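You operate a simulated robot arm through the tools that you are given. There is no shell and no other tool. Be economical: measure what you need, move in short steps, check, and stop when the job is done.

You are at the controls of a simulated two-armed robot. One attempt, no reset.

Task
Thread the Trees sheet, then the Rooms sheet, into the binder; press it down while working its lever.
Fine: the lever ends shut.

Only the result counts: the job must be done as asked and must still hold three seconds after the hand-in. Knocking over, shifting, dropping, spilling or breaking anything else fails it. Flat cloth is picked up by pressing the open fingertips on it (5 to 10 N) and closing them slowly along it; thin cloth reads only 2 to 8 mm in the jaws.

Robot
Two 7-joint arms with two-finger parallel grippers on one trunk, on a base that drives. Base frame: it is fixed to the floor where the robot stands at the start and does not move with it; the origin is under the middle of the robot, x ahead of it, y to its left, z up. Readings come in m, rad, newtons and seconds.
The left shoulder is at the start at [0.07, 0.134, 1.101], the right one opposite. With the tool pointing down near the work surface each hand reaches from about 0.1 to 0.64 m from the robot's upright axis, wherever it stands, measured 20 degrees to its own side. Places, roughly: binder lever [0.5, 0, 0.8]. Payload 1.57 kg a hand.
The tool frame of a hand sits at the grasp point between the pads (the TCP): z along the fingers, y along the line on which they close. The tips reach 0.03 m beyond it. Largest opening 0.08 m; finger width 0.017, thickness 0.012; the body of the gripper, 0.04 by 0.082 m, starts 0.08 m behind the TCP.
Orientation is told as [roll, pitch, yaw] about the base's x, y, z axes, in that order, counted from this pose: with the fingers straight down and closing along the base's y, the tool's x points along the base's -x, its y along +y and its z along -z.

Tools
- The arms move only by the tool jog_arm. It takes "left_targets", "right_targets" or both (then of equal length, played together; a hand with none holds still); each is one flat list of numbers, 7 for each row, row after row: the turn, a rotation vector about the base's x, y, z in degrees, then the shift along the base's x, y, z in m, then the closure, from 0 (fully open) to 1 (shut). In form: [ax, ay, az, x, y, z, claw, ax, ay, az, x, y, z, claw, ...]. A call has 1 to 8 rows; each row shifts and turns the commanded pose from where the row before left it. A row lasts 0.2 s, in which the tool goes at most 0.05 m and 0.15 rad; a call with a longer step from one row to the next is refused whole, and so is a gripper value outside its range. A pose out of reach is approached as far as the arm can. The call stops where the force on the tool passes 80 N (or 10 N more than at its start, if that is more) or the arm is blocked; 0.2 s more then pass. Each finger travels about 0.153 m/s and halts on what it meets, pressing with about 31 N; the grip force reading is that of the motor and also rises with nothing between the fingers. The clock runs only during rows and for 0.2 s after the last one: add rows that do not move to give the fingers time. It gives the time, the measured TCP pose, the force on the tool (base axes), the opening and the grip force at its end, in the units of the frame above (readings bear some noise).
- Cameras (640 x 400 px; columns grow to the right, rows downward): "scene" is now at [0.1258, 0.0031, 1.3016]; the picture's right is [0.08, -1.00, 0.00], its down [-0.70, -0.05, -0.71] and it looks along [0.71, 0.05, -0.70] (base axes); focal length 256 px, centre (320, 200). "left" rides on the left gripper at [0.072, 0.007, -0.122] in its tool frame; the picture's right is [-0.09, 1.00, 0.00], its down [-0.84, -0.08, -0.54] and it looks along [-0.54, -0.05, 0.84] (tool axes); focal length 238 px, centre (320, 200). "right" rides on the right gripper at [0.072, -0.007, -0.122] in its tool frame; the picture's right is [0.09, 1.00, 0.00], its down [-0.84, 0.08, -0.54] and it looks along [-0.54, 0.05, 0.84] (tool axes); focal length 238 px, centre (320, 200). There is no depth. A picture from a camera that has moved, and an enlarged one, comes with that camera's place and axes in the base frame and with its lens. The place of the scene camera against the robot may be out by one fixed shift of up to 0.025 m in any direction.
- capture(camera): a new picture of that camera. No time passes.
- move_column(by): slides the trunk up (or, below 0, down) by that many m; the arms and the scene camera ride with it, the base frame stays. It gives what a move gives, with no picture.
- drive_base(legs): drives the robot by 1 to 6 legs, each [ahead, left, turn to the left] in m, m and rad, along the robot's own axes; the way and the turn of a leg run together, so that a leg with both is an arc; at most 1.5 m and 3.142 rad a leg. The arms and the cameras ride along, it lands a little off, and it stops where it bumps. It gives what a move gives.
- pan_tilt(pan, tilt): turns the head with the scene camera to pan (to the left, within 1.501 rad either way) and tilt (down, from -0.506 to 1.204), counted from straight ahead of the robot. It gives what a move gives.
- inspect(camera, box): a new picture of the part [left, top, right, bottom] of that camera's present view, enlarged. No time passes.
- hand_in(): hands the job in; it is judged then, once.

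Work in short steps. Places have to be worked out from the pictures, the camera data and where the tool is seen: move nearer, look again, correct. Check each grasp and each placing, and mend what went wrong. You have 120 turns and 88 pictures in all, those below and enlarged ones among them. Open the grippers and draw the arms clear of the work before you hand the job in, unless the task says otherwise; then end with one line.

The tools are called after "Call:" by a JSON object that holds its "op" and its "data". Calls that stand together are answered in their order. jog_arm: Moves the arms, as the interface text tells. Its arguments: {"type":"object","properties":{"left_targets":{"type":"array","items":{"type":"number"}},"right_targets":{"type":"array","items":{"type":"number"}}},"required":[]} The other tools are called the same way: move_column (by) slides the trunk up or down; drive_base (legs) drives the base; pan_tilt (pan, tilt) turns the head that bears the scene camera; capture (camera) takes a picture; inspect (camera, box) takes an enlarged picture of a part of a camera's view; hand_in () hands the job in.

At the start:

```text
clock: 0.0
left_eef_pos: [0.4679, 0.2681, 1.0222]
left_orientation: [-0.002, 0.001, 0.0]
left_ft_force: [0.0, 0.5, -0.5]
left_width: 0.0801
left_finger_force: 0.1
right_eef_pos: [0.4413, -0.0893, 1.0697]
right_orientation: [-0.001, 0.0, 0.001]
right_ft_force: [0.4, -0.1, -0.1]
right_width: 0.08
right_finger_force: 0.1
trunk travel left (down, up): [-0.675, 0.265]
robot x, y, heading: [0.001, 0.0003, -0.004]
head pan, tilt: [0.077, 0.777]
```

scene: 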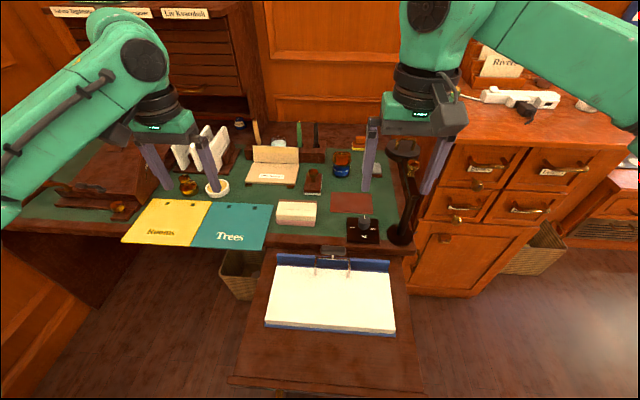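
right: 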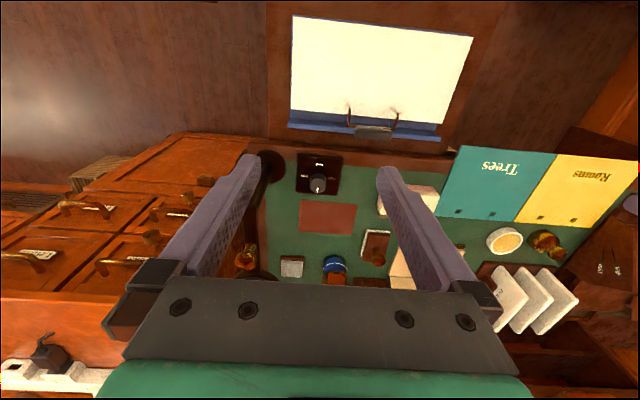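
left: 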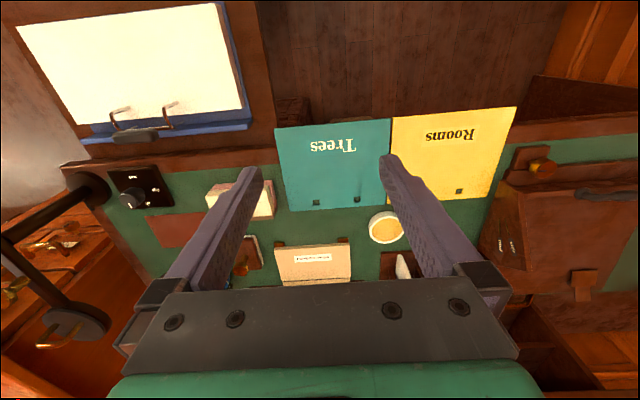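

I'll look closely at the binder and the two sheets first.

Call:
{"op": "inspect", "data": {"camera": "scene", "box": [220, 230, 430, 360]}}

Call:
{"op": "inspect", "data": {"camera": "scene", "box": [110, 170, 320, 300]}}

Call:
{"op": "inspect", "data": {"camera": "right", "box": [260, 10, 500, 160]}}

```text
3.05 times, centred on (325, 295) of scene
camera zoom: at [0.1258, 0.0031, 1.3016], right [0.08, -1.0, 0.0], down [-0.7, -0.05, -0.71], along [0.71, 0.05, -0.7], focal length 780 px, centre (305, -90)
```

zoom: 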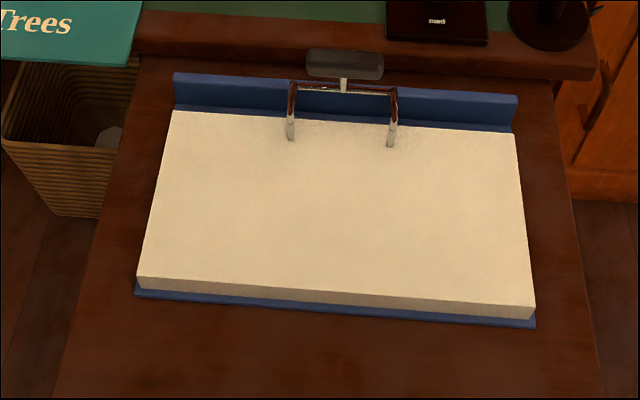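

```text
3.05 times, centred on (215, 235) of scene
camera zoom: at [0.1258, 0.0031, 1.3016], right [0.08, -1.0, 0.0], down [-0.7, -0.05, -0.71], along [0.71, 0.05, -0.7], focal length 780 px, centre (640, 93)
```

zoom: 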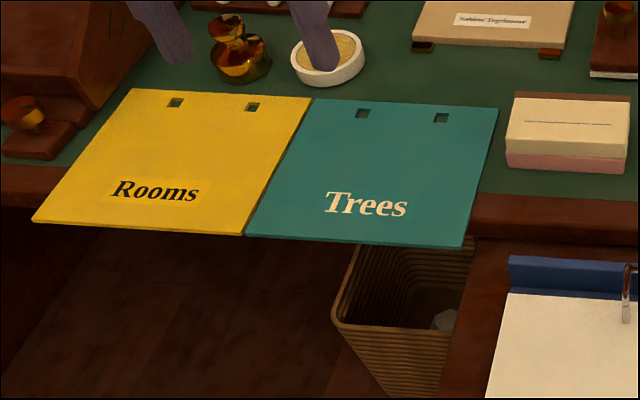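

```text
2.67 times, centred on (380, 85) of right
camera zoom: at [0.3696, -0.0949, 1.191], right [-0.09, 1.0, 0.0], down [0.84, 0.08, 0.54], along [0.54, 0.05, -0.84], focal length 636 px, centre (160, 507)
```

zoom: 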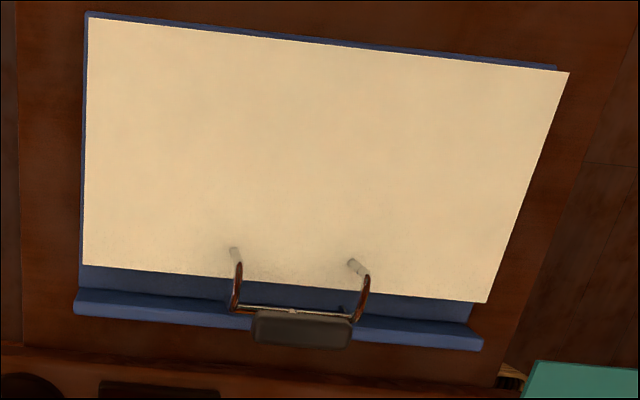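

Binder seems to be a lever arch on the pull-out shelf, sheets overhang the desk edge. I zoom harder on the ring mechanism from both cameras.

Call:
{"op": "inspect", "data": {"camera": "right", "box": [335, 95, 415, 145]}}

Call:
{"op": "inspect", "data": {"camera": "left", "box": [80, 85, 200, 160]}}

Call:
{"op": "inspect", "data": {"camera": "scene", "box": [300, 238, 364, 278]}}

```text
8.00 times, centred on (375, 120) of right
camera zoom: at [0.3696, -0.0949, 1.191], right [-0.09, 1.0, 0.0], down [0.84, 0.08, 0.54], along [0.54, 0.05, -0.84], focal length 1907 px, centre (-120, 840)
```

zoom: 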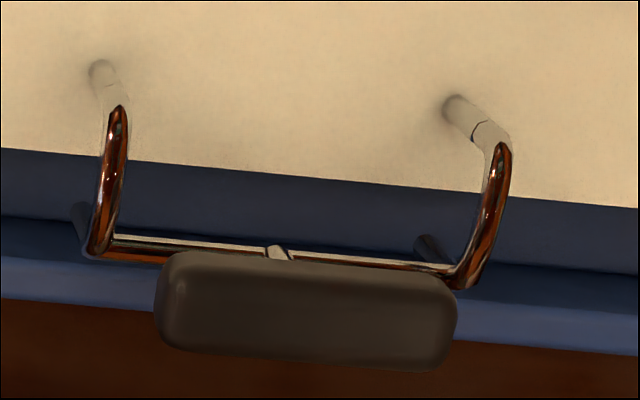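

```text
5.33 times, centred on (140, 122) of left
camera zoom: at [0.3963, 0.2751, 1.145], right [0.09, 1.0, 0.0], down [0.84, -0.08, 0.54], along [0.54, -0.05, -0.84], focal length 1271 px, centre (1280, 613)
```

zoom: 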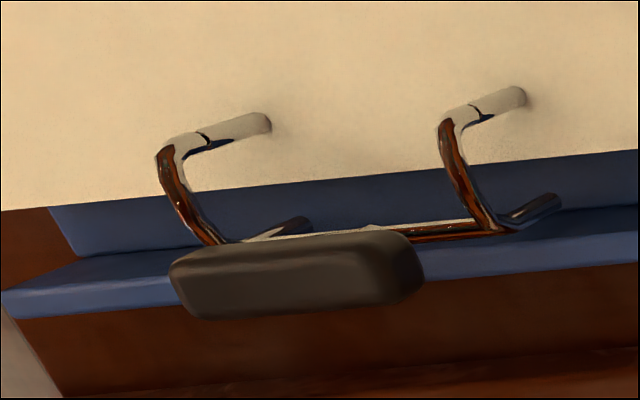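

```text
10.00 times, centred on (332, 258) of scene
camera zoom: at [0.1258, 0.0031, 1.3016], right [0.08, -1.0, 0.0], down [-0.7, -0.05, -0.71], along [0.71, 0.05, -0.7], focal length 2560 px, centre (200, -380)
```

zoom: 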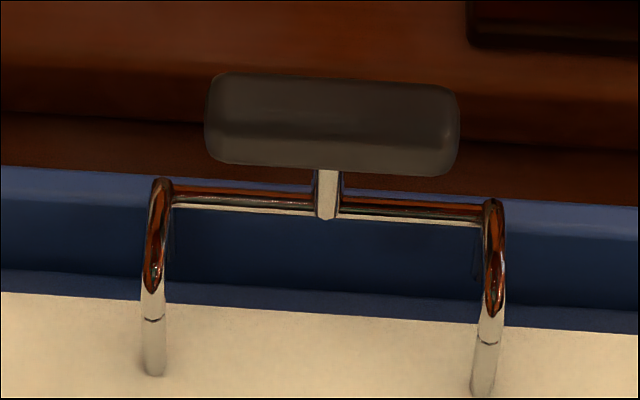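

Triangulated from the two wrist cameras: rings are shut, lever pad at about [.480,.002,.810] above the crossbar [.478,.001,.775], prongs at x≈.4506, y≈-.038/.042, stack top z≈.744 (y ±.139). I bring the closed left hand above the stack's side strip and the closed right hand just in front of the lever.

Call:
{"op": "jog_arm", "data": {"left_targets": [0, 0, 0, -0.0097, -0.0211, -0.031, 1, 0, 0, 0, -0.0097, -0.0211, -0.031, 1, 0, 0, 0, -0.0097, -0.0211, -0.031, 1, 0, 0, 0, -0.0097, -0.0211, -0.031, 1, 0, 0, 0, -0.0097, -0.0211, -0.031, 1, 0, 0, 0, -0.0097, -0.0211, -0.031, 1, 0, 0, 0, -0.0097, -0.0211, -0.031, 1], "right_targets": [0, 0, 0, -0.001, 0.013, -0.028, 1, 0, 0, 0, -0.001, 0.013, -0.028, 1, 0, 0, 0, -0.001, 0.013, -0.028, 1, 0, 0, 0, -0.001, 0.013, -0.028, 1, 0, 0, 0, -0.001, 0.013, -0.028, 1, 0, 0, 0, -0.001, 0.013, -0.028, 1, 0, 0, 0, -0.001, 0.013, -0.028, 1]}}

Call:
{"op": "capture", "data": {"camera": "right"}}

Call:
{"op": "capture", "data": {"camera": "scene"}}

```text
clock: 1.6
left_eef_pos: [0.3996, 0.1198, 0.8058]
left_orientation: [-0.001, 0.001, 0.002]
left_ft_force: [-0.1, -0.8, 0.1]
left_width: 0.0002
left_finger_force: 20.9
right_eef_pos: [0.4347, 0.0025, 0.8715]
right_orientation: [0.001, 0.001, -0.001]
right_ft_force: [0.0, 0.5, -0.4]
right_width: 0.0
right_finger_force: 21.0
trunk travel left (down, up): [-0.675, 0.265]
robot x, y, heading: [-0.0002, 0.0006, 0.0]
head pan, tilt: [0.077, 0.777]
```

```text
78 pictures are left
camera right: at [0.3632, -0.0044, 0.9939], right [-0.09, 1.0, 0.0], down [0.84, 0.08, 0.54], along [0.54, 0.05, -0.84], focal length 238 px, centre (320, 200)
```

right: 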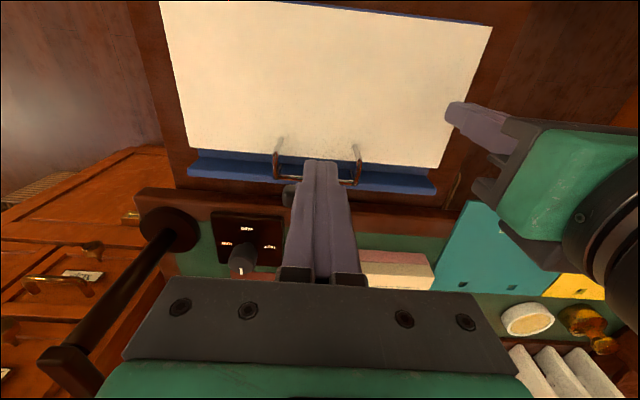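

```text
77 pictures are left
camera scene: at [0.1264, 0.0031, 1.3016], right [0.08, -1.0, 0.0], down [-0.7, -0.05, -0.71], along [0.71, 0.05, -0.7], focal length 256 px, centre (320, 200)
```

scene: 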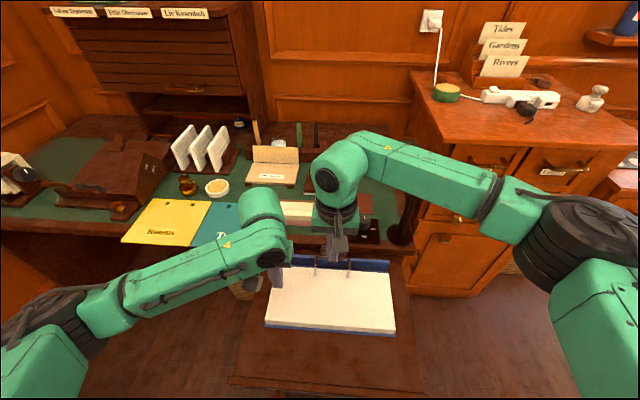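

Clear so far. Left goes down to touch the stack; right lowers so its tips are at z≈.805, in front of the pad.

Call:
{"op": "jog_arm", "data": {"left_targets": [0, 0, 0, 0, 0, -0.012, 1, 0, 0, 0, 0, 0, -0.01, 1, 0, 0, 0, 0, 0, -0.006, 1, 0, 0, 0, 0, 0, -0.004, 1, 0, 0, 0, 0, 0, -0.002, 1], "right_targets": [0, 0, 0, 0, 0, -0.012, 1, 0, 0, 0, 0, 0, -0.012, 1, 0, 0, 0, 0, 0, -0.012, 1, 0, 0, 0, 0, 0, 0, 1, 0, 0, 0, 0, 0, 0, 1]}}

Call:
{"op": "inspect", "data": {"camera": "right", "box": [240, 100, 400, 200]}}

Call:
{"op": "inspect", "data": {"camera": "left", "box": [40, 60, 360, 260]}}

```text
clock: 2.8
left_eef_pos: [0.3998, 0.1204, 0.7721]
left_orientation: [-0.002, -0.001, 0.001]
left_ft_force: [-0.4, 1.3, 6.8]
left_width: 0.0
left_finger_force: 21.3
right_eef_pos: [0.4324, 0.0018, 0.837]
right_orientation: [0.001, -0.001, 0.001]
right_ft_force: [-0.5, -1.2, 0.5]
right_width: 0.0001
right_finger_force: 22.1
trunk travel left (down, up): [-0.675, 0.265]
robot x, y, heading: [0.0002, -0.0024, 0.002]
head pan, tilt: [0.077, 0.777]
```

```text
4.00 times, centred on (320, 150) of right
camera zoom: at [0.3617, -0.0044, 0.9591], right [-0.09, 1.0, 0.0], down [0.84, 0.08, 0.54], along [0.54, 0.05, -0.84], focal length 953 px, centre (320, 400)
```

zoom: 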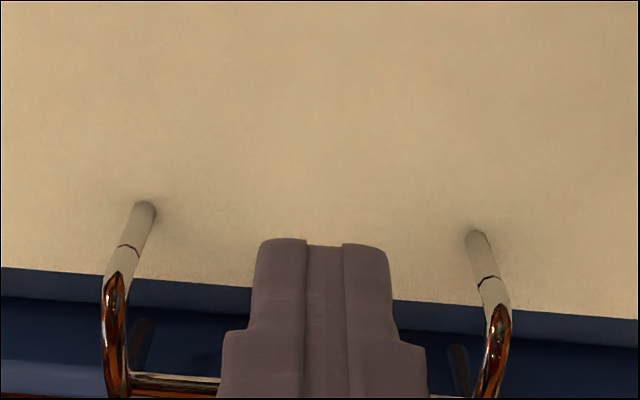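

```text
2.00 times, centred on (200, 160) of left
camera zoom: at [0.3281, 0.1272, 0.8947], right [0.09, 1.0, 0.0], down [0.84, -0.08, 0.54], along [0.54, -0.05, -0.84], focal length 477 px, centre (560, 280)
```

zoom: 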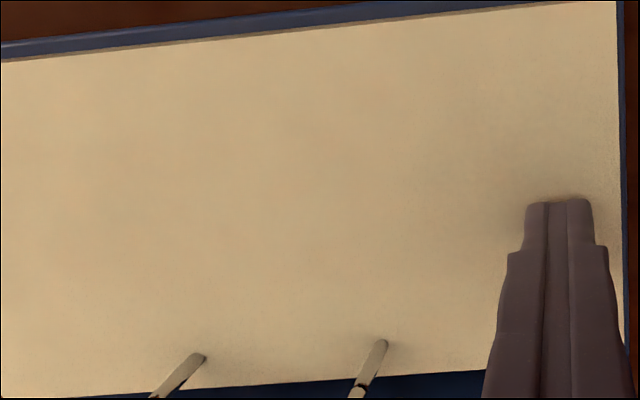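

Left touches the stack (z≈.743) with 7 N. I press harder and start nudging the lever away (+x).

Call:
{"op": "jog_arm", "data": {"left_targets": [0, 0, 0, 0, 0, -0.003, 1, 0, 0, 0, 0, 0, -0.002, 1, 0, 0, 0, 0, 0, 0, 1, 0, 0, 0, 0, 0, 0, 1, 0, 0, 0, 0, 0, 0, 1], "right_targets": [0, 0, 0, 0, 0, 0, 1, 0, 0, 0, 0, 0, 0, 1, 0, 0, 0, 0.012, 0, 0, 1, 0, 0, 0, 0.01, 0, 0, 1, 0, 0, 0, 0.008, 0, 0, 1]}}

Call:
{"op": "inspect", "data": {"camera": "scene", "box": [280, 220, 376, 280]}}

```text
clock: 4.0
left_eef_pos: [0.3985, 0.1206, 0.7727]
left_orientation: [-0.001, -0.015, 0.004]
left_ft_force: [4.0, 7.3, 57.4]
left_width: 0.0001
left_finger_force: 21.3
right_eef_pos: [0.4596, 0.0016, 0.8417]
right_orientation: [0.002, -0.005, 0.0]
right_ft_force: [0.1, 0.2, 0.0]
right_width: 0.0
right_finger_force: 21.2
trunk travel left (down, up): [-0.675, 0.265]
robot x, y, heading: [0.0004, -0.003, -0.004]
head pan, tilt: [0.077, 0.777]
```

```text
6.67 times, centred on (328, 250) of scene
camera zoom: at [0.1187, 0.0022, 1.3026], right [0.08, -1.0, 0.0], down [-0.69, -0.05, -0.72], along [0.72, 0.06, -0.7], focal length 1707 px, centre (267, -133)
```

zoom: 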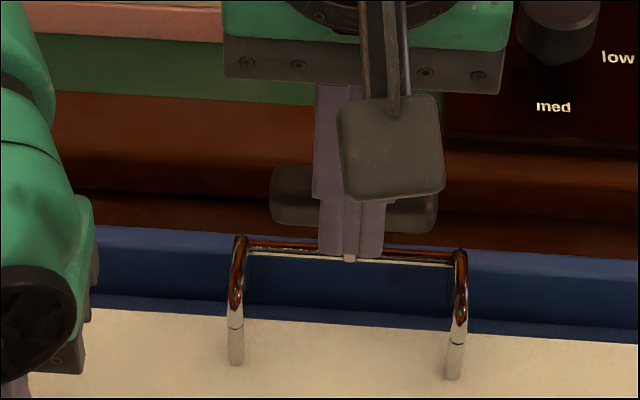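

57 N is more than wanted; I ease the left hand by 2.5 mm and keep pushing the lever gently.

Call:
{"op": "jog_arm", "data": {"left_targets": [0, 0, 0, 0, 0, 0.0025, 1, 0, 0, 0, 0, 0, 0, 1, 0, 0, 0, 0, 0, 0, 1, 0, 0, 0, 0, 0, 0, 1], "right_targets": [0, 0, 0, 0, 0, -0.002, 1, 0, 0, 0, 0.006, 0, -0.002, 1, 0, 0, 0, 0.006, 0, 0, 1, 0, 0, 0, 0.006, 0, 0, 1]}}

Call:
{"op": "inspect", "data": {"camera": "scene", "box": [280, 220, 376, 280]}}

```text
clock: 5.0
left_eef_pos: [0.399, 0.1213, 0.7732]
left_orientation: [-0.003, -0.01, 0.003]
left_ft_force: [6.8, 3.2, 41.5]
left_width: 0.0
left_finger_force: 21.3
right_eef_pos: [0.4796, 0.0018, 0.8345]
right_orientation: [0.001, -0.002, 0.0]
right_ft_force: [-1.0, 1.5, 0.5]
right_width: 0.0
right_finger_force: 21.2
trunk travel left (down, up): [-0.675, 0.265]
robot x, y, heading: [0.0031, -0.0001, -0.001]
head pan, tilt: [0.077, 0.777]
```

```text
6.67 times, centred on (328, 250) of scene
camera zoom: at [0.1209, 0.0021, 1.3021], right [0.08, -1.0, 0.0], down [-0.7, -0.05, -0.72], along [0.71, 0.06, -0.7], focal length 1707 px, centre (267, -133)
```

zoom: 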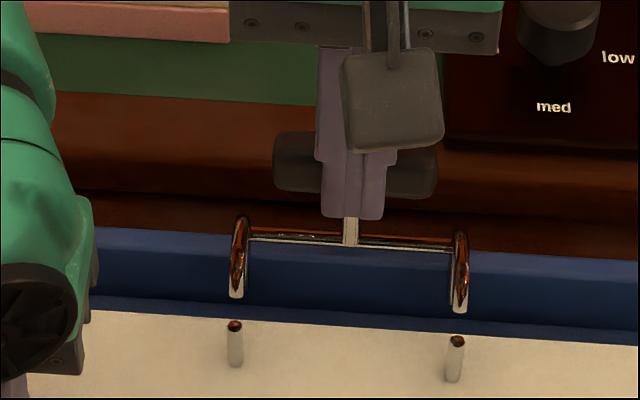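

The arches are lifting off the prongs — right direction. Keep pushing, following the arc down.

Call:
{"op": "jog_arm", "data": {"left_targets": [0, 0, 0, 0, 0, 0.001, 1, 0, 0, 0, 0, 0, 0, 1, 0, 0, 0, 0, 0, 0, 1, 0, 0, 0, 0, 0, 0, 1], "right_targets": [0, 0, 0, 0.008, 0, -0.002, 1, 0, 0, 0, 0.008, 0, -0.004, 1, 0, 0, 0, 0.008, 0, -0.006, 1, 0, 0, 0, 0.004, 0, -0.006, 1]}}

Call:
{"op": "inspect", "data": {"camera": "scene", "box": [280, 220, 376, 280]}}

```text
clock: 6.0
left_eef_pos: [0.4, 0.1208, 0.7728]
left_orientation: [0.0, -0.004, 0.001]
left_ft_force: [6.7, 4.4, 34.4]
left_width: 0.0001
left_finger_force: 21.1
right_eef_pos: [0.5089, 0.0025, 0.8176]
right_orientation: [0.0, -0.004, 0.0]
right_ft_force: [0.1, 0.0, 2.2]
right_width: 0.0
right_finger_force: 21.1
trunk travel left (down, up): [-0.675, 0.265]
robot x, y, heading: [0.0019, 0.0007, 0.004]
head pan, tilt: [0.077, 0.777]
```

```text
6.67 times, centred on (328, 250) of scene
camera zoom: at [0.1219, 0.0024, 1.3021], right [0.08, -1.0, 0.0], down [-0.7, -0.05, -0.72], along [0.71, 0.05, -0.7], focal length 1707 px, centre (267, -133)
```

zoom: 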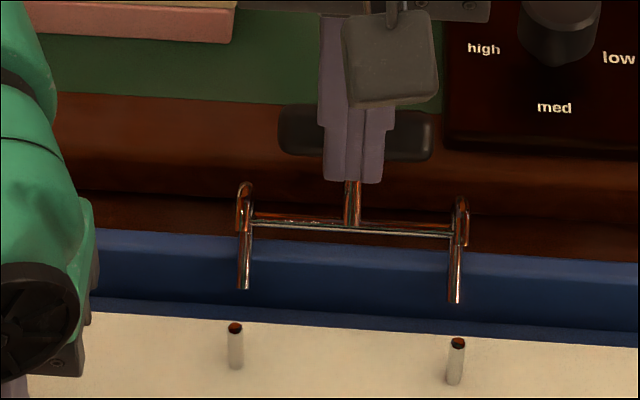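

Arches now stand nearly upright. A bit more push, then back off to see if it stays open.

Call:
{"op": "jog_arm", "data": {"right_targets": [0, 0, 0, 0.004, 0, -0.008, 1, 0, 0, 0, 0.003, 0, -0.006, 1, 0, 0, 0, 0, 0, 0, 1, 0, 0, 0, -0.01, 0, 0.02, 1, 0, 0, 0, -0.02, 0, 0.04, 1, 0, 0, 0, -0.02, -0.02, 0.04, 1, 0, 0, 0, -0.01, -0.04, 0.02, 1]}}

Call:
{"op": "inspect", "data": {"camera": "scene", "box": [280, 220, 376, 280]}}

Call:
{"op": "inspect", "data": {"camera": "right", "box": [310, 90, 470, 190]}}

```text
clock: 7.6
left_eef_pos: [0.3981, 0.1201, 0.7734]
left_orientation: [0.001, -0.004, 0.001]
left_ft_force: [0.0, -0.6, 33.3]
left_width: 0.0001
left_finger_force: 21.6
right_eef_pos: [0.4541, -0.058, 0.9226]
right_orientation: [0.003, -0.004, 0.001]
right_ft_force: [0.5, -0.6, -0.4]
right_width: 0.0
right_finger_force: 21.4
trunk travel left (down, up): [-0.675, 0.265]
robot x, y, heading: [0.0004, -0.002, -0.003]
head pan, tilt: [0.077, 0.777]
```

```text
6.67 times, centred on (328, 250) of scene
camera zoom: at [0.1215, 0.0, 1.3021], right [0.08, -1.0, 0.0], down [-0.7, -0.05, -0.72], along [0.71, 0.06, -0.7], focal length 1707 px, centre (267, -133)
```

zoom: 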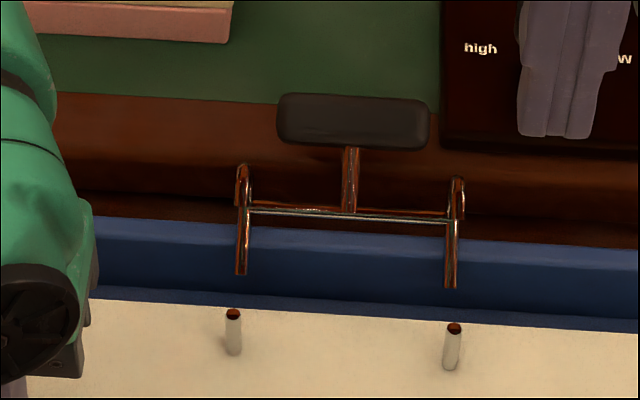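

```text
4.00 times, centred on (390, 140) of right
camera zoom: at [0.3822, -0.0658, 1.044], right [-0.09, 1.0, 0.0], down [0.84, 0.08, 0.54], along [0.54, 0.05, -0.84], focal length 953 px, centre (40, 440)
```

zoom: 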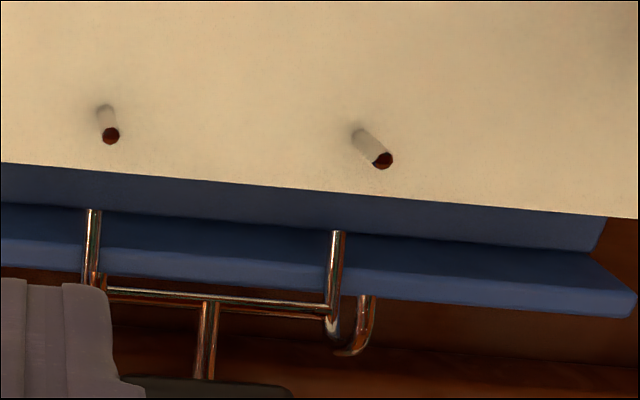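

Rings open and stay open. Now I lift the left hand off, move it left/up and then back the base by 0.22 m so a horizontally pointing left hand can reach both the sheets and the binder.

Call:
{"op": "jog_arm", "data": {"left_targets": [0, 0, 0, 0, 0, 0.03, 1, 0, 0, 0, 0, 0.01, 0.04, 1, 0, 0, 0, 0, 0.02, 0.04, 0.6, 0, 0, 0, 0, 0.035, 0.03, 0.6, 0, 0, 0, 0, 0.04, 0.02, 0.6], "right_targets": [0, 0, 0, 0, -0.03, 0.02, 1, 0, 0, 0, 0, -0.03, 0.02, 1, 0, 0, 0, 0, -0.03, 0.02, 1, 0, 0, 0, 0, -0.03, 0.02, 1, 0, 0, 0, 0, -0.03, 0, 1]}}

Call:
{"op": "drive_base", "data": {"legs": [[-0.22, 0, 0]]}}

```text
clock: 8.8
left_eef_pos: [0.3975, 0.2256, 0.9327]
left_orientation: [-0.002, 0.0, 0.0]
left_ft_force: [-1.0, -0.2, 0.3]
left_width: 0.0318
left_finger_force: 0.2
right_eef_pos: [0.4555, -0.2069, 1.0014]
right_orientation: [-0.001, 0.0, 0.001]
right_ft_force: [0.7, 0.7, 0.6]
right_width: 0.0001
right_finger_force: 21.8
trunk travel left (down, up): [-0.675, 0.265]
robot x, y, heading: [-0.0014, 0.0025, 0.001]
head pan, tilt: [0.077, 0.777]
```

```text
clock: 10.5
left_eef_pos: [0.1787, 0.2264, 0.9308]
left_orientation: [0.001, 0.002, -0.001]
left_ft_force: [0.0, -0.4, 0.5]
left_width: 0.0319
left_finger_force: 0.2
right_eef_pos: [0.2369, -0.207, 1.0013]
right_orientation: [0.001, 0.0, -0.002]
right_ft_force: [0.5, -0.5, 0.0]
right_width: 0.0
right_finger_force: 21.5
trunk travel left (down, up): [-0.675, 0.265]
robot x, y, heading: [-0.2189, -0.0003, 0.0]
head pan, tilt: [0.077, 0.777]
```

Now pitch the left hand to point forward (−90° about y) while moving toward y≈.286.

Call:
{"op": "jog_arm", "data": {"left_targets": [0, -8.2, 0, 0.015, 0.007, -0.005, 0.6, 0, -8.2, 0, 0.015, 0.007, -0.005, 0.6, 0, -8.2, 0, 0.015, 0.007, -0.005, 0.6, 0, -8.2, 0, 0.015, 0.007, -0.005, 0.6, 0, -8.2, 0, 0.015, 0.007, -0.005, 0.6, 0, -8.2, 0, 0.015, 0.007, -0.005, 0.6, 0, -8.2, 0, 0.015, 0.007, -0.005, 0.6, 0, -8.2, 0, 0.015, 0.007, -0.005, 0.6]}}

Call:
{"op": "jog_arm", "data": {"left_targets": [0, -8.2, 0, 0.015, 0.001, -0.01, 0.6, 0, -8.2, 0, 0.015, 0.001, -0.01, 0.6, 0, -8, 0, 0.015, 0.001, -0.01, 0.6, 0, 0, 0, 0, 0, 0, 0.6]}}

Call:
{"op": "capture", "data": {"camera": "scene"}}

```text
clock: 12.3
left_eef_pos: [0.2979, 0.2821, 0.8909]
left_orientation: [-0.003, -1.144, 0.002]
left_ft_force: [-0.2, -0.8, -0.5]
left_width: 0.0322
left_finger_force: 0.0
right_eef_pos: [0.2374, -0.2064, 1.0026]
right_orientation: [0.0, 0.001, -0.001]
right_ft_force: [0.9, -0.2, -0.1]
right_width: 0.0002
right_finger_force: 21.2
trunk travel left (down, up): [-0.675, 0.265]
robot x, y, heading: [-0.22, 0.0018, -0.002]
head pan, tilt: [0.077, 0.777]
```

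```text
clock: 13.3
left_eef_pos: [0.3418, 0.2847, 0.8613]
left_orientation: [1.124, -1.57, -1.123]
left_ft_force: [0.7, 0.3, 0.8]
left_width: 0.0321
left_finger_force: 0.1
right_eef_pos: [0.2353, -0.2054, 1.0019]
right_orientation: [-0.002, 0.0, -0.001]
right_ft_force: [0.0, 0.7, 0.7]
right_width: 0.0002
right_finger_force: 21.1
trunk travel left (down, up): [-0.675, 0.265]
robot x, y, heading: [-0.222, 0.002, -0.002]
head pan, tilt: [0.077, 0.777]
```

```text
69 pictures are left
camera scene: at [-0.0953, 0.0042, 1.3016], right [0.08, -1.0, 0.0], down [-0.7, -0.05, -0.71], along [0.71, 0.05, -0.7], focal length 256 px, centre (320, 200)
```

scene: 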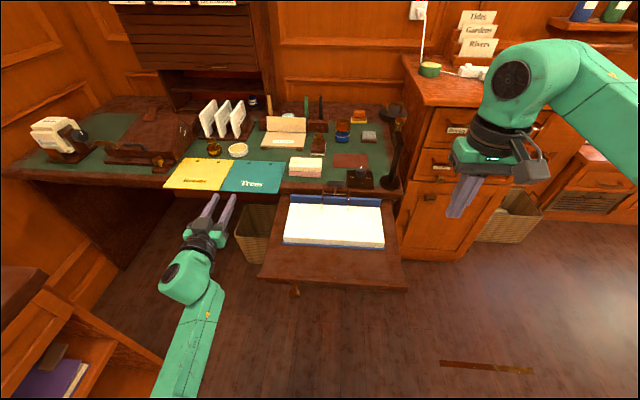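

The jaws still close along y; they need to close vertically, so I roll the hand 90° about x.

Call:
{"op": "jog_arm", "data": {"left_targets": [8.2, 0, 0, 0, 0, -0.005, 0.6, 8.2, 0, 0, 0, 0, -0.005, 0.6, 8.2, 0, 0, 0, 0, -0.005, 0.6, 8.2, 0, 0, 0, 0, -0.005, 0.6, 8.2, 0, 0, 0, 0, -0.005, 0.6, 8.2, 0, 0, 0, 0, -0.005, 0.6, 8.2, 0, 0, 0, 0, -0.005, 0.6, 8.2, 0, 0, 0, 0, -0.005, 0.6]}}

Call:
{"op": "jog_arm", "data": {"left_targets": [8.2, 0, 0, 0, 0, -0.01, 0.6, 8.2, 0, 0, 0, 0, -0.01, 0.6, 8, 0, 0, 0, 0, -0.01, 0.6, 0, 0, 0, 0, 0, 0, 0.6]}}

Call:
{"op": "capture", "data": {"camera": "left"}}

Call:
{"op": "inspect", "data": {"camera": "scene", "box": [140, 120, 300, 220]}}

```text
clock: 15.1
left_eef_pos: [0.3432, 0.2848, 0.8215]
left_orientation: [1.568, -0.421, -1.57]
left_ft_force: [0.4, 0.1, 0.2]
left_width: 0.0319
left_finger_force: 0.1
right_eef_pos: [0.2359, -0.2067, 1.002]
right_orientation: [-0.001, -0.001, -0.001]
right_ft_force: [0.1, -0.6, -0.5]
right_width: 0.0
right_finger_force: 21.3
trunk travel left (down, up): [-0.675, 0.265]
robot x, y, heading: [-0.2175, -0.0011, -0.002]
head pan, tilt: [0.077, 0.777]
```

```text
clock: 16.1
left_eef_pos: [0.3432, 0.2846, 0.791]
left_orientation: [1.571, 0.002, -1.57]
left_ft_force: [0.6, -0.2, -0.2]
left_width: 0.0321
left_finger_force: 0.2
right_eef_pos: [0.2373, -0.2075, 1.0017]
right_orientation: [-0.001, 0.0, -0.002]
right_ft_force: [-1.7, 0.1, -0.2]
right_width: 0.0
right_finger_force: 21.1
trunk travel left (down, up): [-0.675, 0.265]
robot x, y, heading: [-0.2232, -0.0013, -0.006]
head pan, tilt: [0.077, 0.777]
```

```text
68 pictures are left
camera left: at [0.2213, 0.356, 0.7981], right [0.0, -0.09, 1.0], down [-0.54, -0.84, -0.08], along [0.84, -0.54, -0.05], focal length 238 px, centre (320, 200)
```

left: 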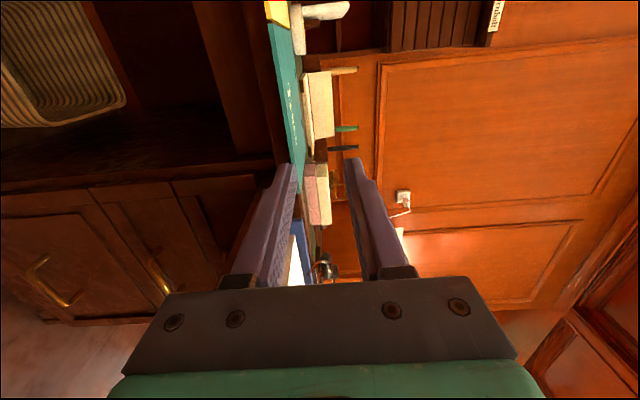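

```text
4.00 times, centred on (220, 170) of scene
camera zoom: at [-0.0948, 0.003, 1.3016], right [0.08, -1.0, 0.0], down [-0.7, -0.05, -0.71], along [0.71, 0.05, -0.7], focal length 1024 px, centre (720, 320)
```

zoom: 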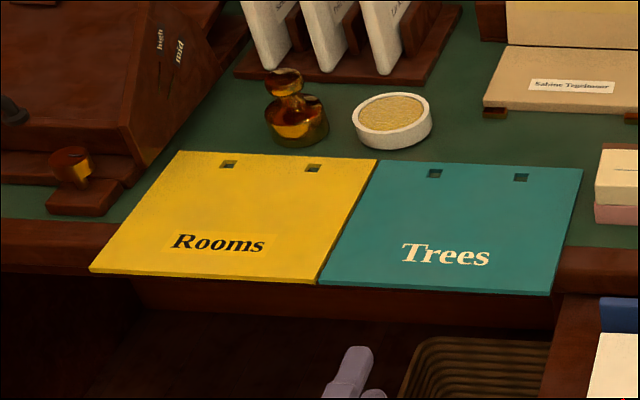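

Hand is horizontal with jaws vertical. Lower to sheet height with tips just short of its near edge, then check.

Call:
{"op": "jog_arm", "data": {"left_targets": [0, 0, 0, 0.02, 0, -0.02, 0.6, 0, 0, 0, 0.02, 0, -0.02, 0.6, 0, 0, 0, 0.03, 0, -0.02, 0.6, 0, 0, 0, 0.03, 0, -0.015, 0.6, 0, 0, 0, 0.02, 0.001, 0, 0.6, 0, 0, 0, 0, 0, 0, 0.6]}}

Call:
{"op": "capture", "data": {"camera": "left"}}

Call:
{"op": "inspect", "data": {"camera": "scene", "box": [180, 140, 308, 220]}}

```text
clock: 17.5
left_eef_pos: [0.4335, 0.2853, 0.7225]
left_orientation: [1.571, 0.001, -1.568]
left_ft_force: [-0.5, 0.5, 0.3]
left_width: 0.032
left_finger_force: 0.1
left hand out of reach, approached as far as the arm can: row 4, 5
right_eef_pos: [0.236, -0.2067, 1.0011]
right_orientation: [-0.001, 0.0, -0.001]
right_ft_force: [0.4, 0.0, 1.1]
right_width: 0.0
right_finger_force: 21.1
trunk travel left (down, up): [-0.675, 0.265]
robot x, y, heading: [-0.2203, 0.0005, 0.001]
head pan, tilt: [0.077, 0.777]
```

```text
66 pictures are left
camera left: at [0.3113, 0.357, 0.7287], right [0.0, -0.09, 1.0], down [-0.54, -0.84, -0.08], along [0.84, -0.54, -0.05], focal length 238 px, centre (320, 200)
```

left: 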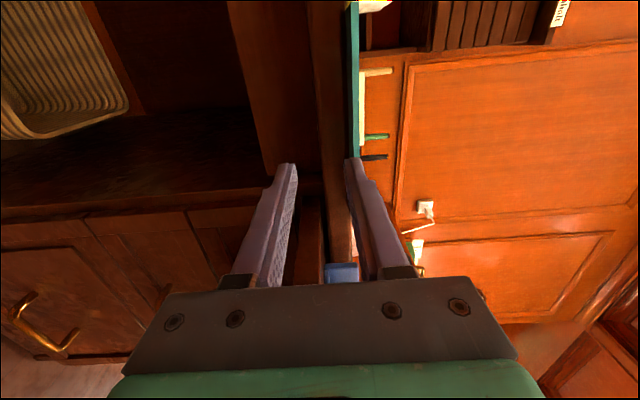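

```text
5.00 times, centred on (244, 180) of scene
camera zoom: at [-0.0949, 0.0036, 1.3016], right [0.08, -1.0, 0.0], down [-0.7, -0.05, -0.71], along [0.71, 0.05, -0.7], focal length 1280 px, centre (700, 300)
```

zoom: 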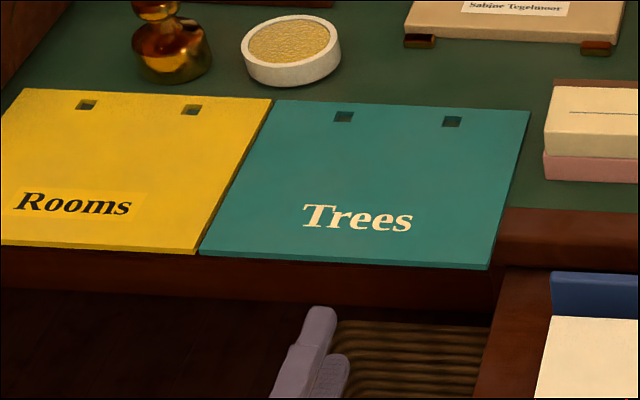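

The view shows the sheets are higher than I assumed: desk top z≈.75 (hole spacing then matches 80 mm). The arm is also at its reach limit, so I raise the hands and lower the column by 0.15.

Call:
{"op": "jog_arm", "data": {"left_targets": [0, 0, 0, -0.02, 0, 0.04, 0.6, 0, 0, 0, -0.01, 0, 0.04, 0.6, 0, 0, 0, 0, 0, 0.04, 0.6, 0, 0, 0, 0, 0, 0.04, 0.6], "right_targets": [0, 0, 0, 0, 0, 0.04, 1, 0, 0, 0, 0, 0, 0.04, 1, 0, 0, 0, 0, 0, 0.04, 1, 0, 0, 0, 0, 0, 0.03, 1]}}

Call:
{"op": "move_column", "data": {"by": -0.15}}

```text
clock: 18.5
left_eef_pos: [0.4013, 0.2857, 0.8835]
left_orientation: [1.569, -0.001, -1.571]
left_ft_force: [-0.1, 0.1, -0.1]
left_width: 0.0322
left_finger_force: 0.1
right_eef_pos: [0.2339, -0.2054, 1.1536]
right_orientation: [-0.003, -0.003, -0.002]
right_ft_force: [-0.4, 0.0, -0.1]
right_width: 0.0
right_finger_force: 20.8
trunk travel left (down, up): [-0.675, 0.265]
robot x, y, heading: [-0.2231, -0.0016, 0.005]
head pan, tilt: [0.077, 0.777]
```

```text
clock: 20.2
left_eef_pos: [0.4019, 0.2854, 0.7322]
left_orientation: [1.57, 0.0, -1.573]
left_ft_force: [0.2, -0.7, -1.0]
left_width: 0.0321
left_finger_force: 0.0
right_eef_pos: [0.2355, -0.2065, 1.0016]
right_orientation: [0.0, 0.0, -0.002]
right_ft_force: [-0.2, -0.1, 0.2]
right_width: 0.0002
right_finger_force: 21.3
trunk travel left (down, up): [-0.525, 0.415]
robot x, y, heading: [-0.2147, -0.0016, 0.001]
head pan, tilt: [0.077, 0.777]
```

Move to TCP ≈ [.455,.284,.755], tips just short of the near edge (≈.503).

Call:
{"op": "jog_arm", "data": {"left_targets": [0, 0, 0, 0.018, 0, 0.012, 0.6, 0, 0, 0, 0.018, -0.001, 0.011, 0.6, 0, 0, 0, 0.017, 0, 0, 0.6, 0, 0, 0, 0, 0, 0, 0.6]}}

Call:
{"op": "capture", "data": {"camera": "left"}}

Call:
{"op": "capture", "data": {"camera": "scene"}}

```text
clock: 21.2
left_eef_pos: [0.4564, 0.2837, 0.7564]
left_orientation: [1.57, 0.001, -1.571]
left_ft_force: [0.1, -0.4, -0.3]
left_width: 0.0321
left_finger_force: 0.1
right_eef_pos: [0.2359, -0.208, 1.002]
right_orientation: [0.001, 0.001, -0.002]
right_ft_force: [-0.1, 0.0, -1.2]
right_width: 0.0001
right_finger_force: 20.7
trunk travel left (down, up): [-0.525, 0.415]
robot x, y, heading: [-0.22, -0.0025, 0.0]
head pan, tilt: [0.077, 0.777]
```

```text
64 pictures are left
camera left: at [0.3341, 0.356, 0.7623], right [0.0, -0.09, 1.0], down [-0.54, -0.84, -0.08], along [0.84, -0.54, -0.05], focal length 238 px, centre (320, 200)
```

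left: 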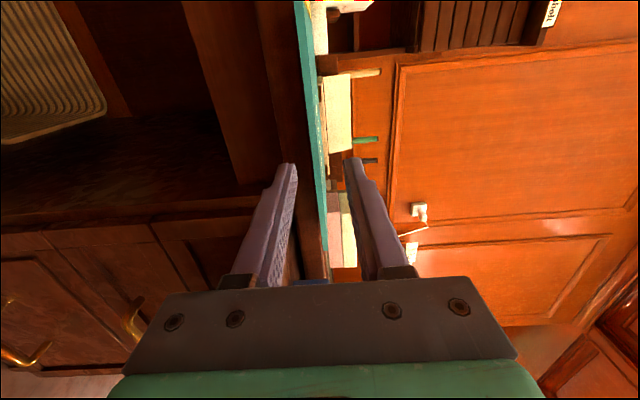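

```text
63 pictures are left
camera scene: at [-0.095, 0.0032, 1.1516], right [0.08, -1.0, 0.0], down [-0.7, -0.05, -0.71], along [0.71, 0.05, -0.7], focal length 256 px, centre (320, 200)
```

scene: 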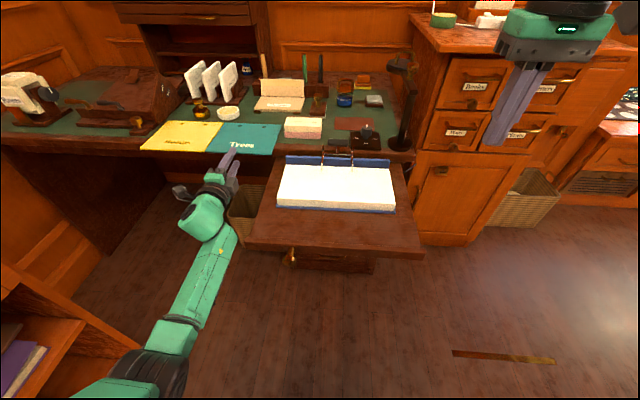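

Sheet edge lies between the jaws at z≈.754. I slide forward 0.042 m so the pads overlap it ~25 mm, then close slowly.

Call:
{"op": "jog_arm", "data": {"left_targets": [0, 0, 0, 0.012, 0, -0.001, 0.6, 0, 0, 0, 0.015, 0, -0.001, 0.6, 0, 0, 0, 0.015, 0, 0, 0.6, 0, 0, 0, 0, 0, 0, 0.6]}}

Call:
{"op": "inspect", "data": {"camera": "scene", "box": [180, 100, 308, 180]}}

Call:
{"op": "inspect", "data": {"camera": "left", "box": [240, 100, 400, 200]}}

```text
clock: 22.2
left_eef_pos: [0.4985, 0.2849, 0.7531]
left_orientation: [1.572, 0.0, -1.571]
left_ft_force: [0.4, -0.1, -0.4]
left_width: 0.032
left_finger_force: 0.1
right_eef_pos: [0.2361, -0.2072, 1.0023]
right_orientation: [-0.001, 0.0, -0.002]
right_ft_force: [0.7, -0.6, 0.0]
right_width: 0.0001
right_finger_force: 21.6
trunk travel left (down, up): [-0.525, 0.415]
robot x, y, heading: [-0.2223, -0.0003, -0.0]
head pan, tilt: [0.077, 0.777]
```

```text
5.00 times, centred on (244, 140) of scene
camera zoom: at [-0.0949, 0.0032, 1.1516], right [0.08, -1.0, 0.0], down [-0.7, -0.05, -0.71], along [0.71, 0.05, -0.7], focal length 1280 px, centre (700, 500)
```

zoom: 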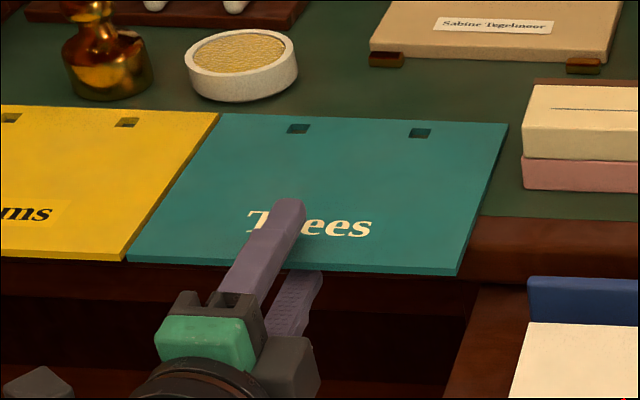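

```text
4.00 times, centred on (320, 150) of left
camera zoom: at [0.3762, 0.356, 0.7601], right [0.0, -0.09, 1.0], down [-0.54, -0.84, -0.08], along [0.84, -0.54, -0.05], focal length 953 px, centre (320, 400)
```

zoom: 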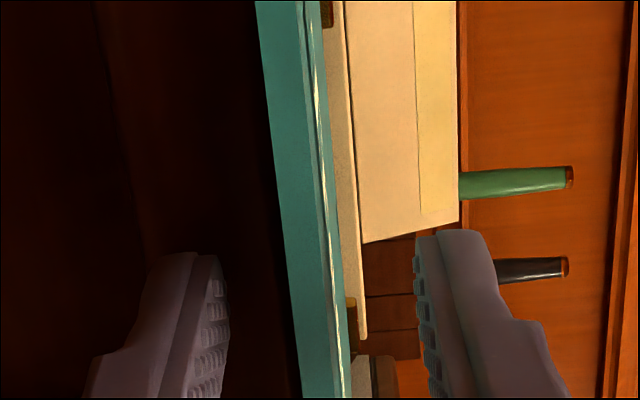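

Well centred. Close the jaws gradually.

Call:
{"op": "jog_arm", "data": {"left_targets": [0, 0, 0, 0, 0, 0, 0.75, 0, 0, 0, 0, 0, 0, 0.85, 0, 0, 0, 0, 0, 0, 0.93, 0, 0, 0, 0, 0, 0, 1, 0, 0, 0, 0, 0, 0, 1]}}

Call:
{"op": "inspect", "data": {"camera": "scene", "box": [180, 100, 308, 180]}}

```text
clock: 23.4
left_eef_pos: [0.4976, 0.2846, 0.7527]
left_orientation: [1.569, 0.002, -1.57]
left_ft_force: [-0.1, -1.1, 0.4]
left_width: 0.0043
left_finger_force: 24.9
right_eef_pos: [0.2366, -0.2071, 1.0004]
right_orientation: [-0.001, 0.001, -0.001]
right_ft_force: [0.2, 0.4, 0.0]
right_width: 0.0001
right_finger_force: 21.8
trunk travel left (down, up): [-0.525, 0.415]
robot x, y, heading: [-0.2209, -0.0005, -0.007]
head pan, tilt: [0.077, 0.777]
```

```text
5.00 times, centred on (244, 140) of scene
camera zoom: at [-0.0945, 0.0031, 1.1515], right [0.08, -1.0, 0.0], down [-0.7, -0.05, -0.71], along [0.71, 0.05, -0.7], focal length 1280 px, centre (700, 500)
```

zoom: 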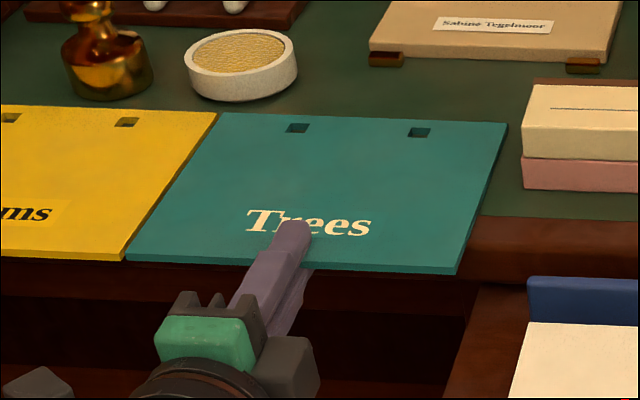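

Holding 4.3 mm card with 25 N. Lift straight up, then draw it back clear of the desk items.

Call:
{"op": "jog_arm", "data": {"left_targets": [0, 0, 0, 0, 0, 0.01, 1, 0, 0, 0, 0, 0, 0.02, 1, 0, 0, 0, 0, 0, 0.03, 1, 0, 0, 0, -0.03, 0, 0, 1, 0, 0, 0, -0.04, 0, 0, 1, 0, 0, 0, -0.04, 0, 0, 1, 0, 0, 0, -0.04, 0, 0, 1, 0, 0, 0, -0.04, 0, 0, 1]}}

Call:
{"op": "capture", "data": {"camera": "scene"}}

```text
clock: 25.2
left_eef_pos: [0.3065, 0.2845, 0.8143]
left_orientation: [1.572, 0.0, -1.572]
left_ft_force: [0.4, 0.1, -0.7]
left_width: 0.0038
left_finger_force: 24.8
right_eef_pos: [0.2352, -0.2073, 1.0024]
right_orientation: [-0.001, -0.001, -0.002]
right_ft_force: [0.0, 0.1, 0.0]
right_width: 0.0
right_finger_force: 21.2
trunk travel left (down, up): [-0.525, 0.415]
robot x, y, heading: [-0.2192, -0.0001, 0.001]
head pan, tilt: [0.077, 0.777]
```

```text
59 pictures are left
camera scene: at [-0.0958, 0.003, 1.1517], right [0.08, -1.0, 0.0], down [-0.7, -0.05, -0.71], along [0.71, 0.05, -0.7], focal length 256 px, centre (320, 200)
```

scene: 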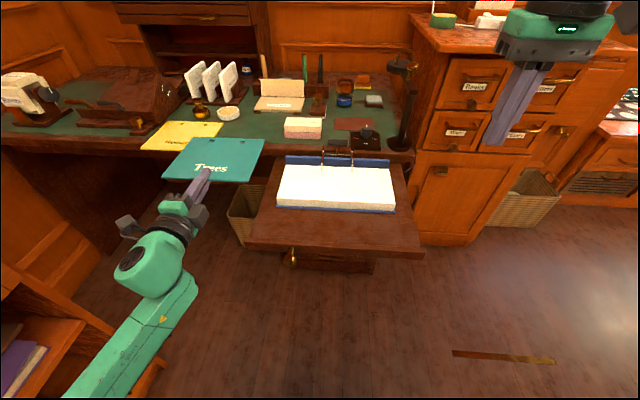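

Holding level. Back 0.03 more and swing over to y≈.003 above the binder.

Call:
{"op": "jog_arm", "data": {"left_targets": [0, 0, 0, -0.03, 0, 0, 1, 0, 0, 0, 0, -0.04, 0, 1, 0, 0, 0, 0, -0.045, 0, 1, 0, 0, 0, 0, -0.045, 0, 1, 0, 0, 0, 0, -0.045, 0, 1, 0, 0, 0, 0, -0.045, 0, 1, 0, 0, 0, 0, -0.04, 0, 1, 0, 0, 0, 0, -0.021, 0, 1]}}

Call:
{"op": "capture", "data": {"camera": "scene"}}

```text
clock: 27.0
left_eef_pos: [0.2772, 0.0025, 0.8134]
left_orientation: [1.571, 0.001, -1.569]
left_ft_force: [-0.1, -0.3, -0.5]
left_width: 0.004
left_finger_force: 25.1
right_eef_pos: [0.2363, -0.2067, 1.0027]
right_orientation: [0.0, -0.001, -0.002]
right_ft_force: [0.4, 0.3, -0.6]
right_width: 0.0001
right_finger_force: 21.1
trunk travel left (down, up): [-0.525, 0.415]
robot x, y, heading: [-0.22, -0.0015, -0.003]
head pan, tilt: [0.077, 0.777]
```

```text
58 pictures are left
camera scene: at [-0.0946, 0.0027, 1.1516], right [0.08, -1.0, 0.0], down [-0.7, -0.05, -0.71], along [0.71, 0.05, -0.7], focal length 256 px, centre (320, 200)
```

scene: 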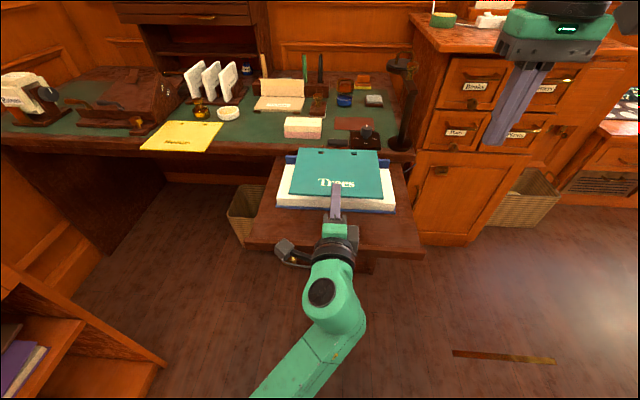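

Over the binder, about 19 mm short in x by dead reckoning. I bring the right wrist camera in above for a steep view of holes versus prongs.

Call:
{"op": "jog_arm", "data": {"right_targets": [0, 0, 0, 0.024, 0.027, -0.005, 1, 0, 0, 0, 0.024, 0.027, -0.005, 1, 0, 0, 0, 0.024, 0.027, -0.005, 1, 0, 0, 0, 0.024, 0.027, -0.005, 1]}}

Call:
{"op": "capture", "data": {"camera": "right"}}

```text
clock: 28.0
left_eef_pos: [0.2781, 0.0028, 0.813]
left_orientation: [1.569, 0.002, -1.57]
left_ft_force: [-0.4, 0.3, 0.5]
left_width: 0.004
left_finger_force: 24.7
right_eef_pos: [0.315, -0.1159, 0.9846]
right_orientation: [0.0, 0.001, -0.001]
right_ft_force: [-0.1, -0.2, -1.0]
right_width: 0.0
right_finger_force: 21.3
right hand out of reach, approached as far as the arm can: row 4
trunk travel left (down, up): [-0.525, 0.415]
robot x, y, heading: [-0.2215, -0.0021, 0.001]
head pan, tilt: [0.077, 0.777]
```

```text
57 pictures are left
camera right: at [0.2443, -0.1234, 1.1064], right [-0.09, 1.0, 0.0], down [0.84, 0.08, 0.54], along [0.54, 0.05, -0.84], focal length 238 px, centre (320, 200)
```

right: 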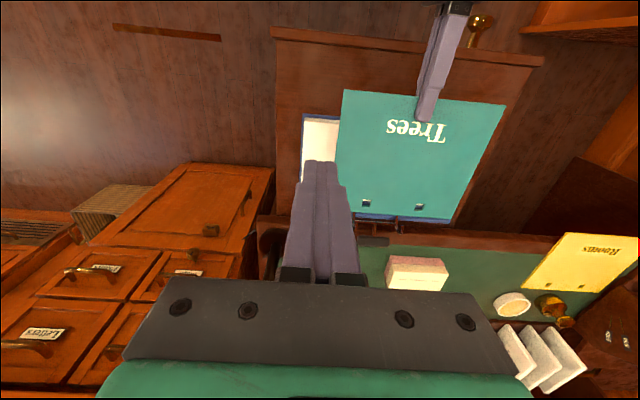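

Good vantage. Zoom on the holes.

Call:
{"op": "inspect", "data": {"camera": "right", "box": [344, 185, 440, 245]}}

```text
6.67 times, centred on (392, 215) of right
camera zoom: at [0.2443, -0.1234, 1.1064], right [-0.09, 1.0, 0.0], down [0.84, 0.08, 0.54], along [0.54, 0.05, -0.84], focal length 1589 px, centre (-160, 100)
```

zoom: 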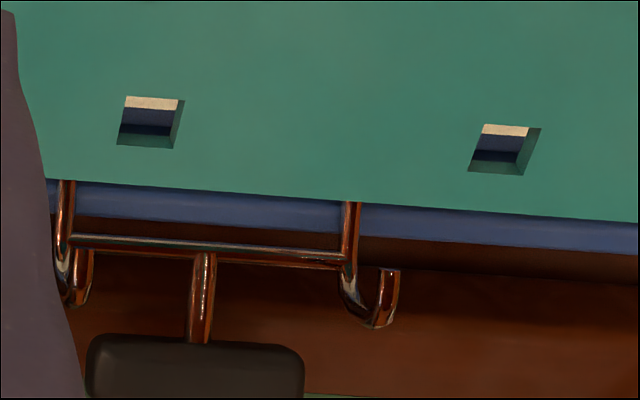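

Holes computed at x=.4313, y=−.037/.043; so +19.3 mm in x, −1 mm in y. I move there and lower to just above the prong tips (z≈.775).

Call:
{"op": "jog_arm", "data": {"left_targets": [0, 0, 0, 0.01, -0.0005, -0.01, 1, 0, 0, 0, 0.0085, -0.0005, -0.01, 1, 0, 0, 0, 0, 0, -0.015, 1, 0, 0, 0, 0, 0, 0, 1]}}

Call:
{"op": "inspect", "data": {"camera": "right", "box": [344, 185, 440, 245]}}

Call:
{"op": "inspect", "data": {"camera": "scene", "box": [280, 130, 392, 200]}}

```text
clock: 29.0
left_eef_pos: [0.2969, 0.0031, 0.7789]
left_orientation: [1.57, -0.001, -1.571]
left_ft_force: [0.3, 0.2, 0.5]
left_width: 0.0038
left_finger_force: 24.5
right_eef_pos: [0.3155, -0.1161, 0.9843]
right_orientation: [0.002, 0.002, -0.001]
right_ft_force: [0.8, -0.1, -0.1]
right_width: 0.0
right_finger_force: 21.5
trunk travel left (down, up): [-0.525, 0.415]
robot x, y, heading: [-0.225, -0.0012, -0.002]
head pan, tilt: [0.077, 0.777]
```

```text
6.67 times, centred on (392, 215) of right
camera zoom: at [0.2446, -0.1229, 1.1066], right [-0.09, 1.0, 0.0], down [0.84, 0.08, 0.54], along [0.54, 0.05, -0.84], focal length 1589 px, centre (-160, 100)
```

zoom: 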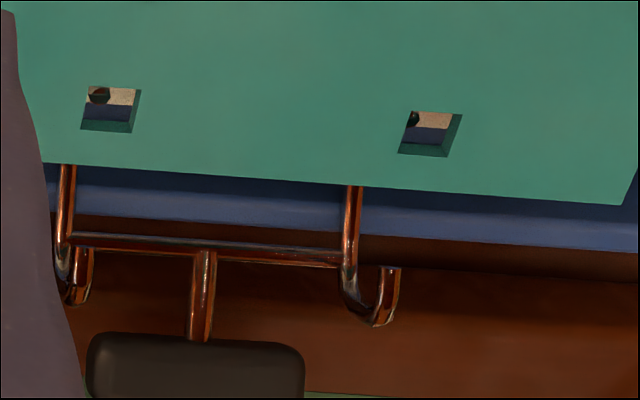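

```text
5.71 times, centred on (336, 165) of scene
camera zoom: at [-0.0947, 0.0029, 1.1516], right [0.08, -1.0, 0.0], down [-0.7, -0.05, -0.71], along [0.71, 0.05, -0.7], focal length 1463 px, centre (229, 400)
```

zoom: 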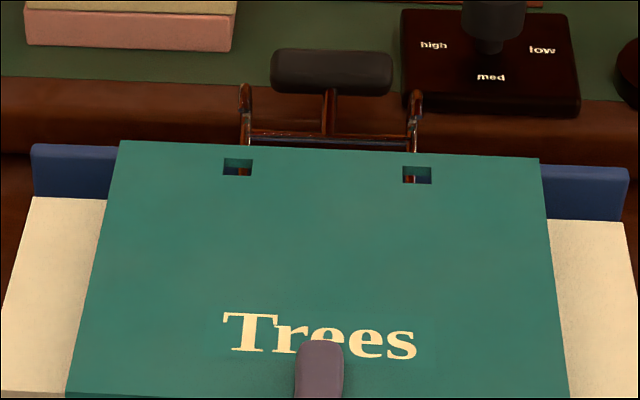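

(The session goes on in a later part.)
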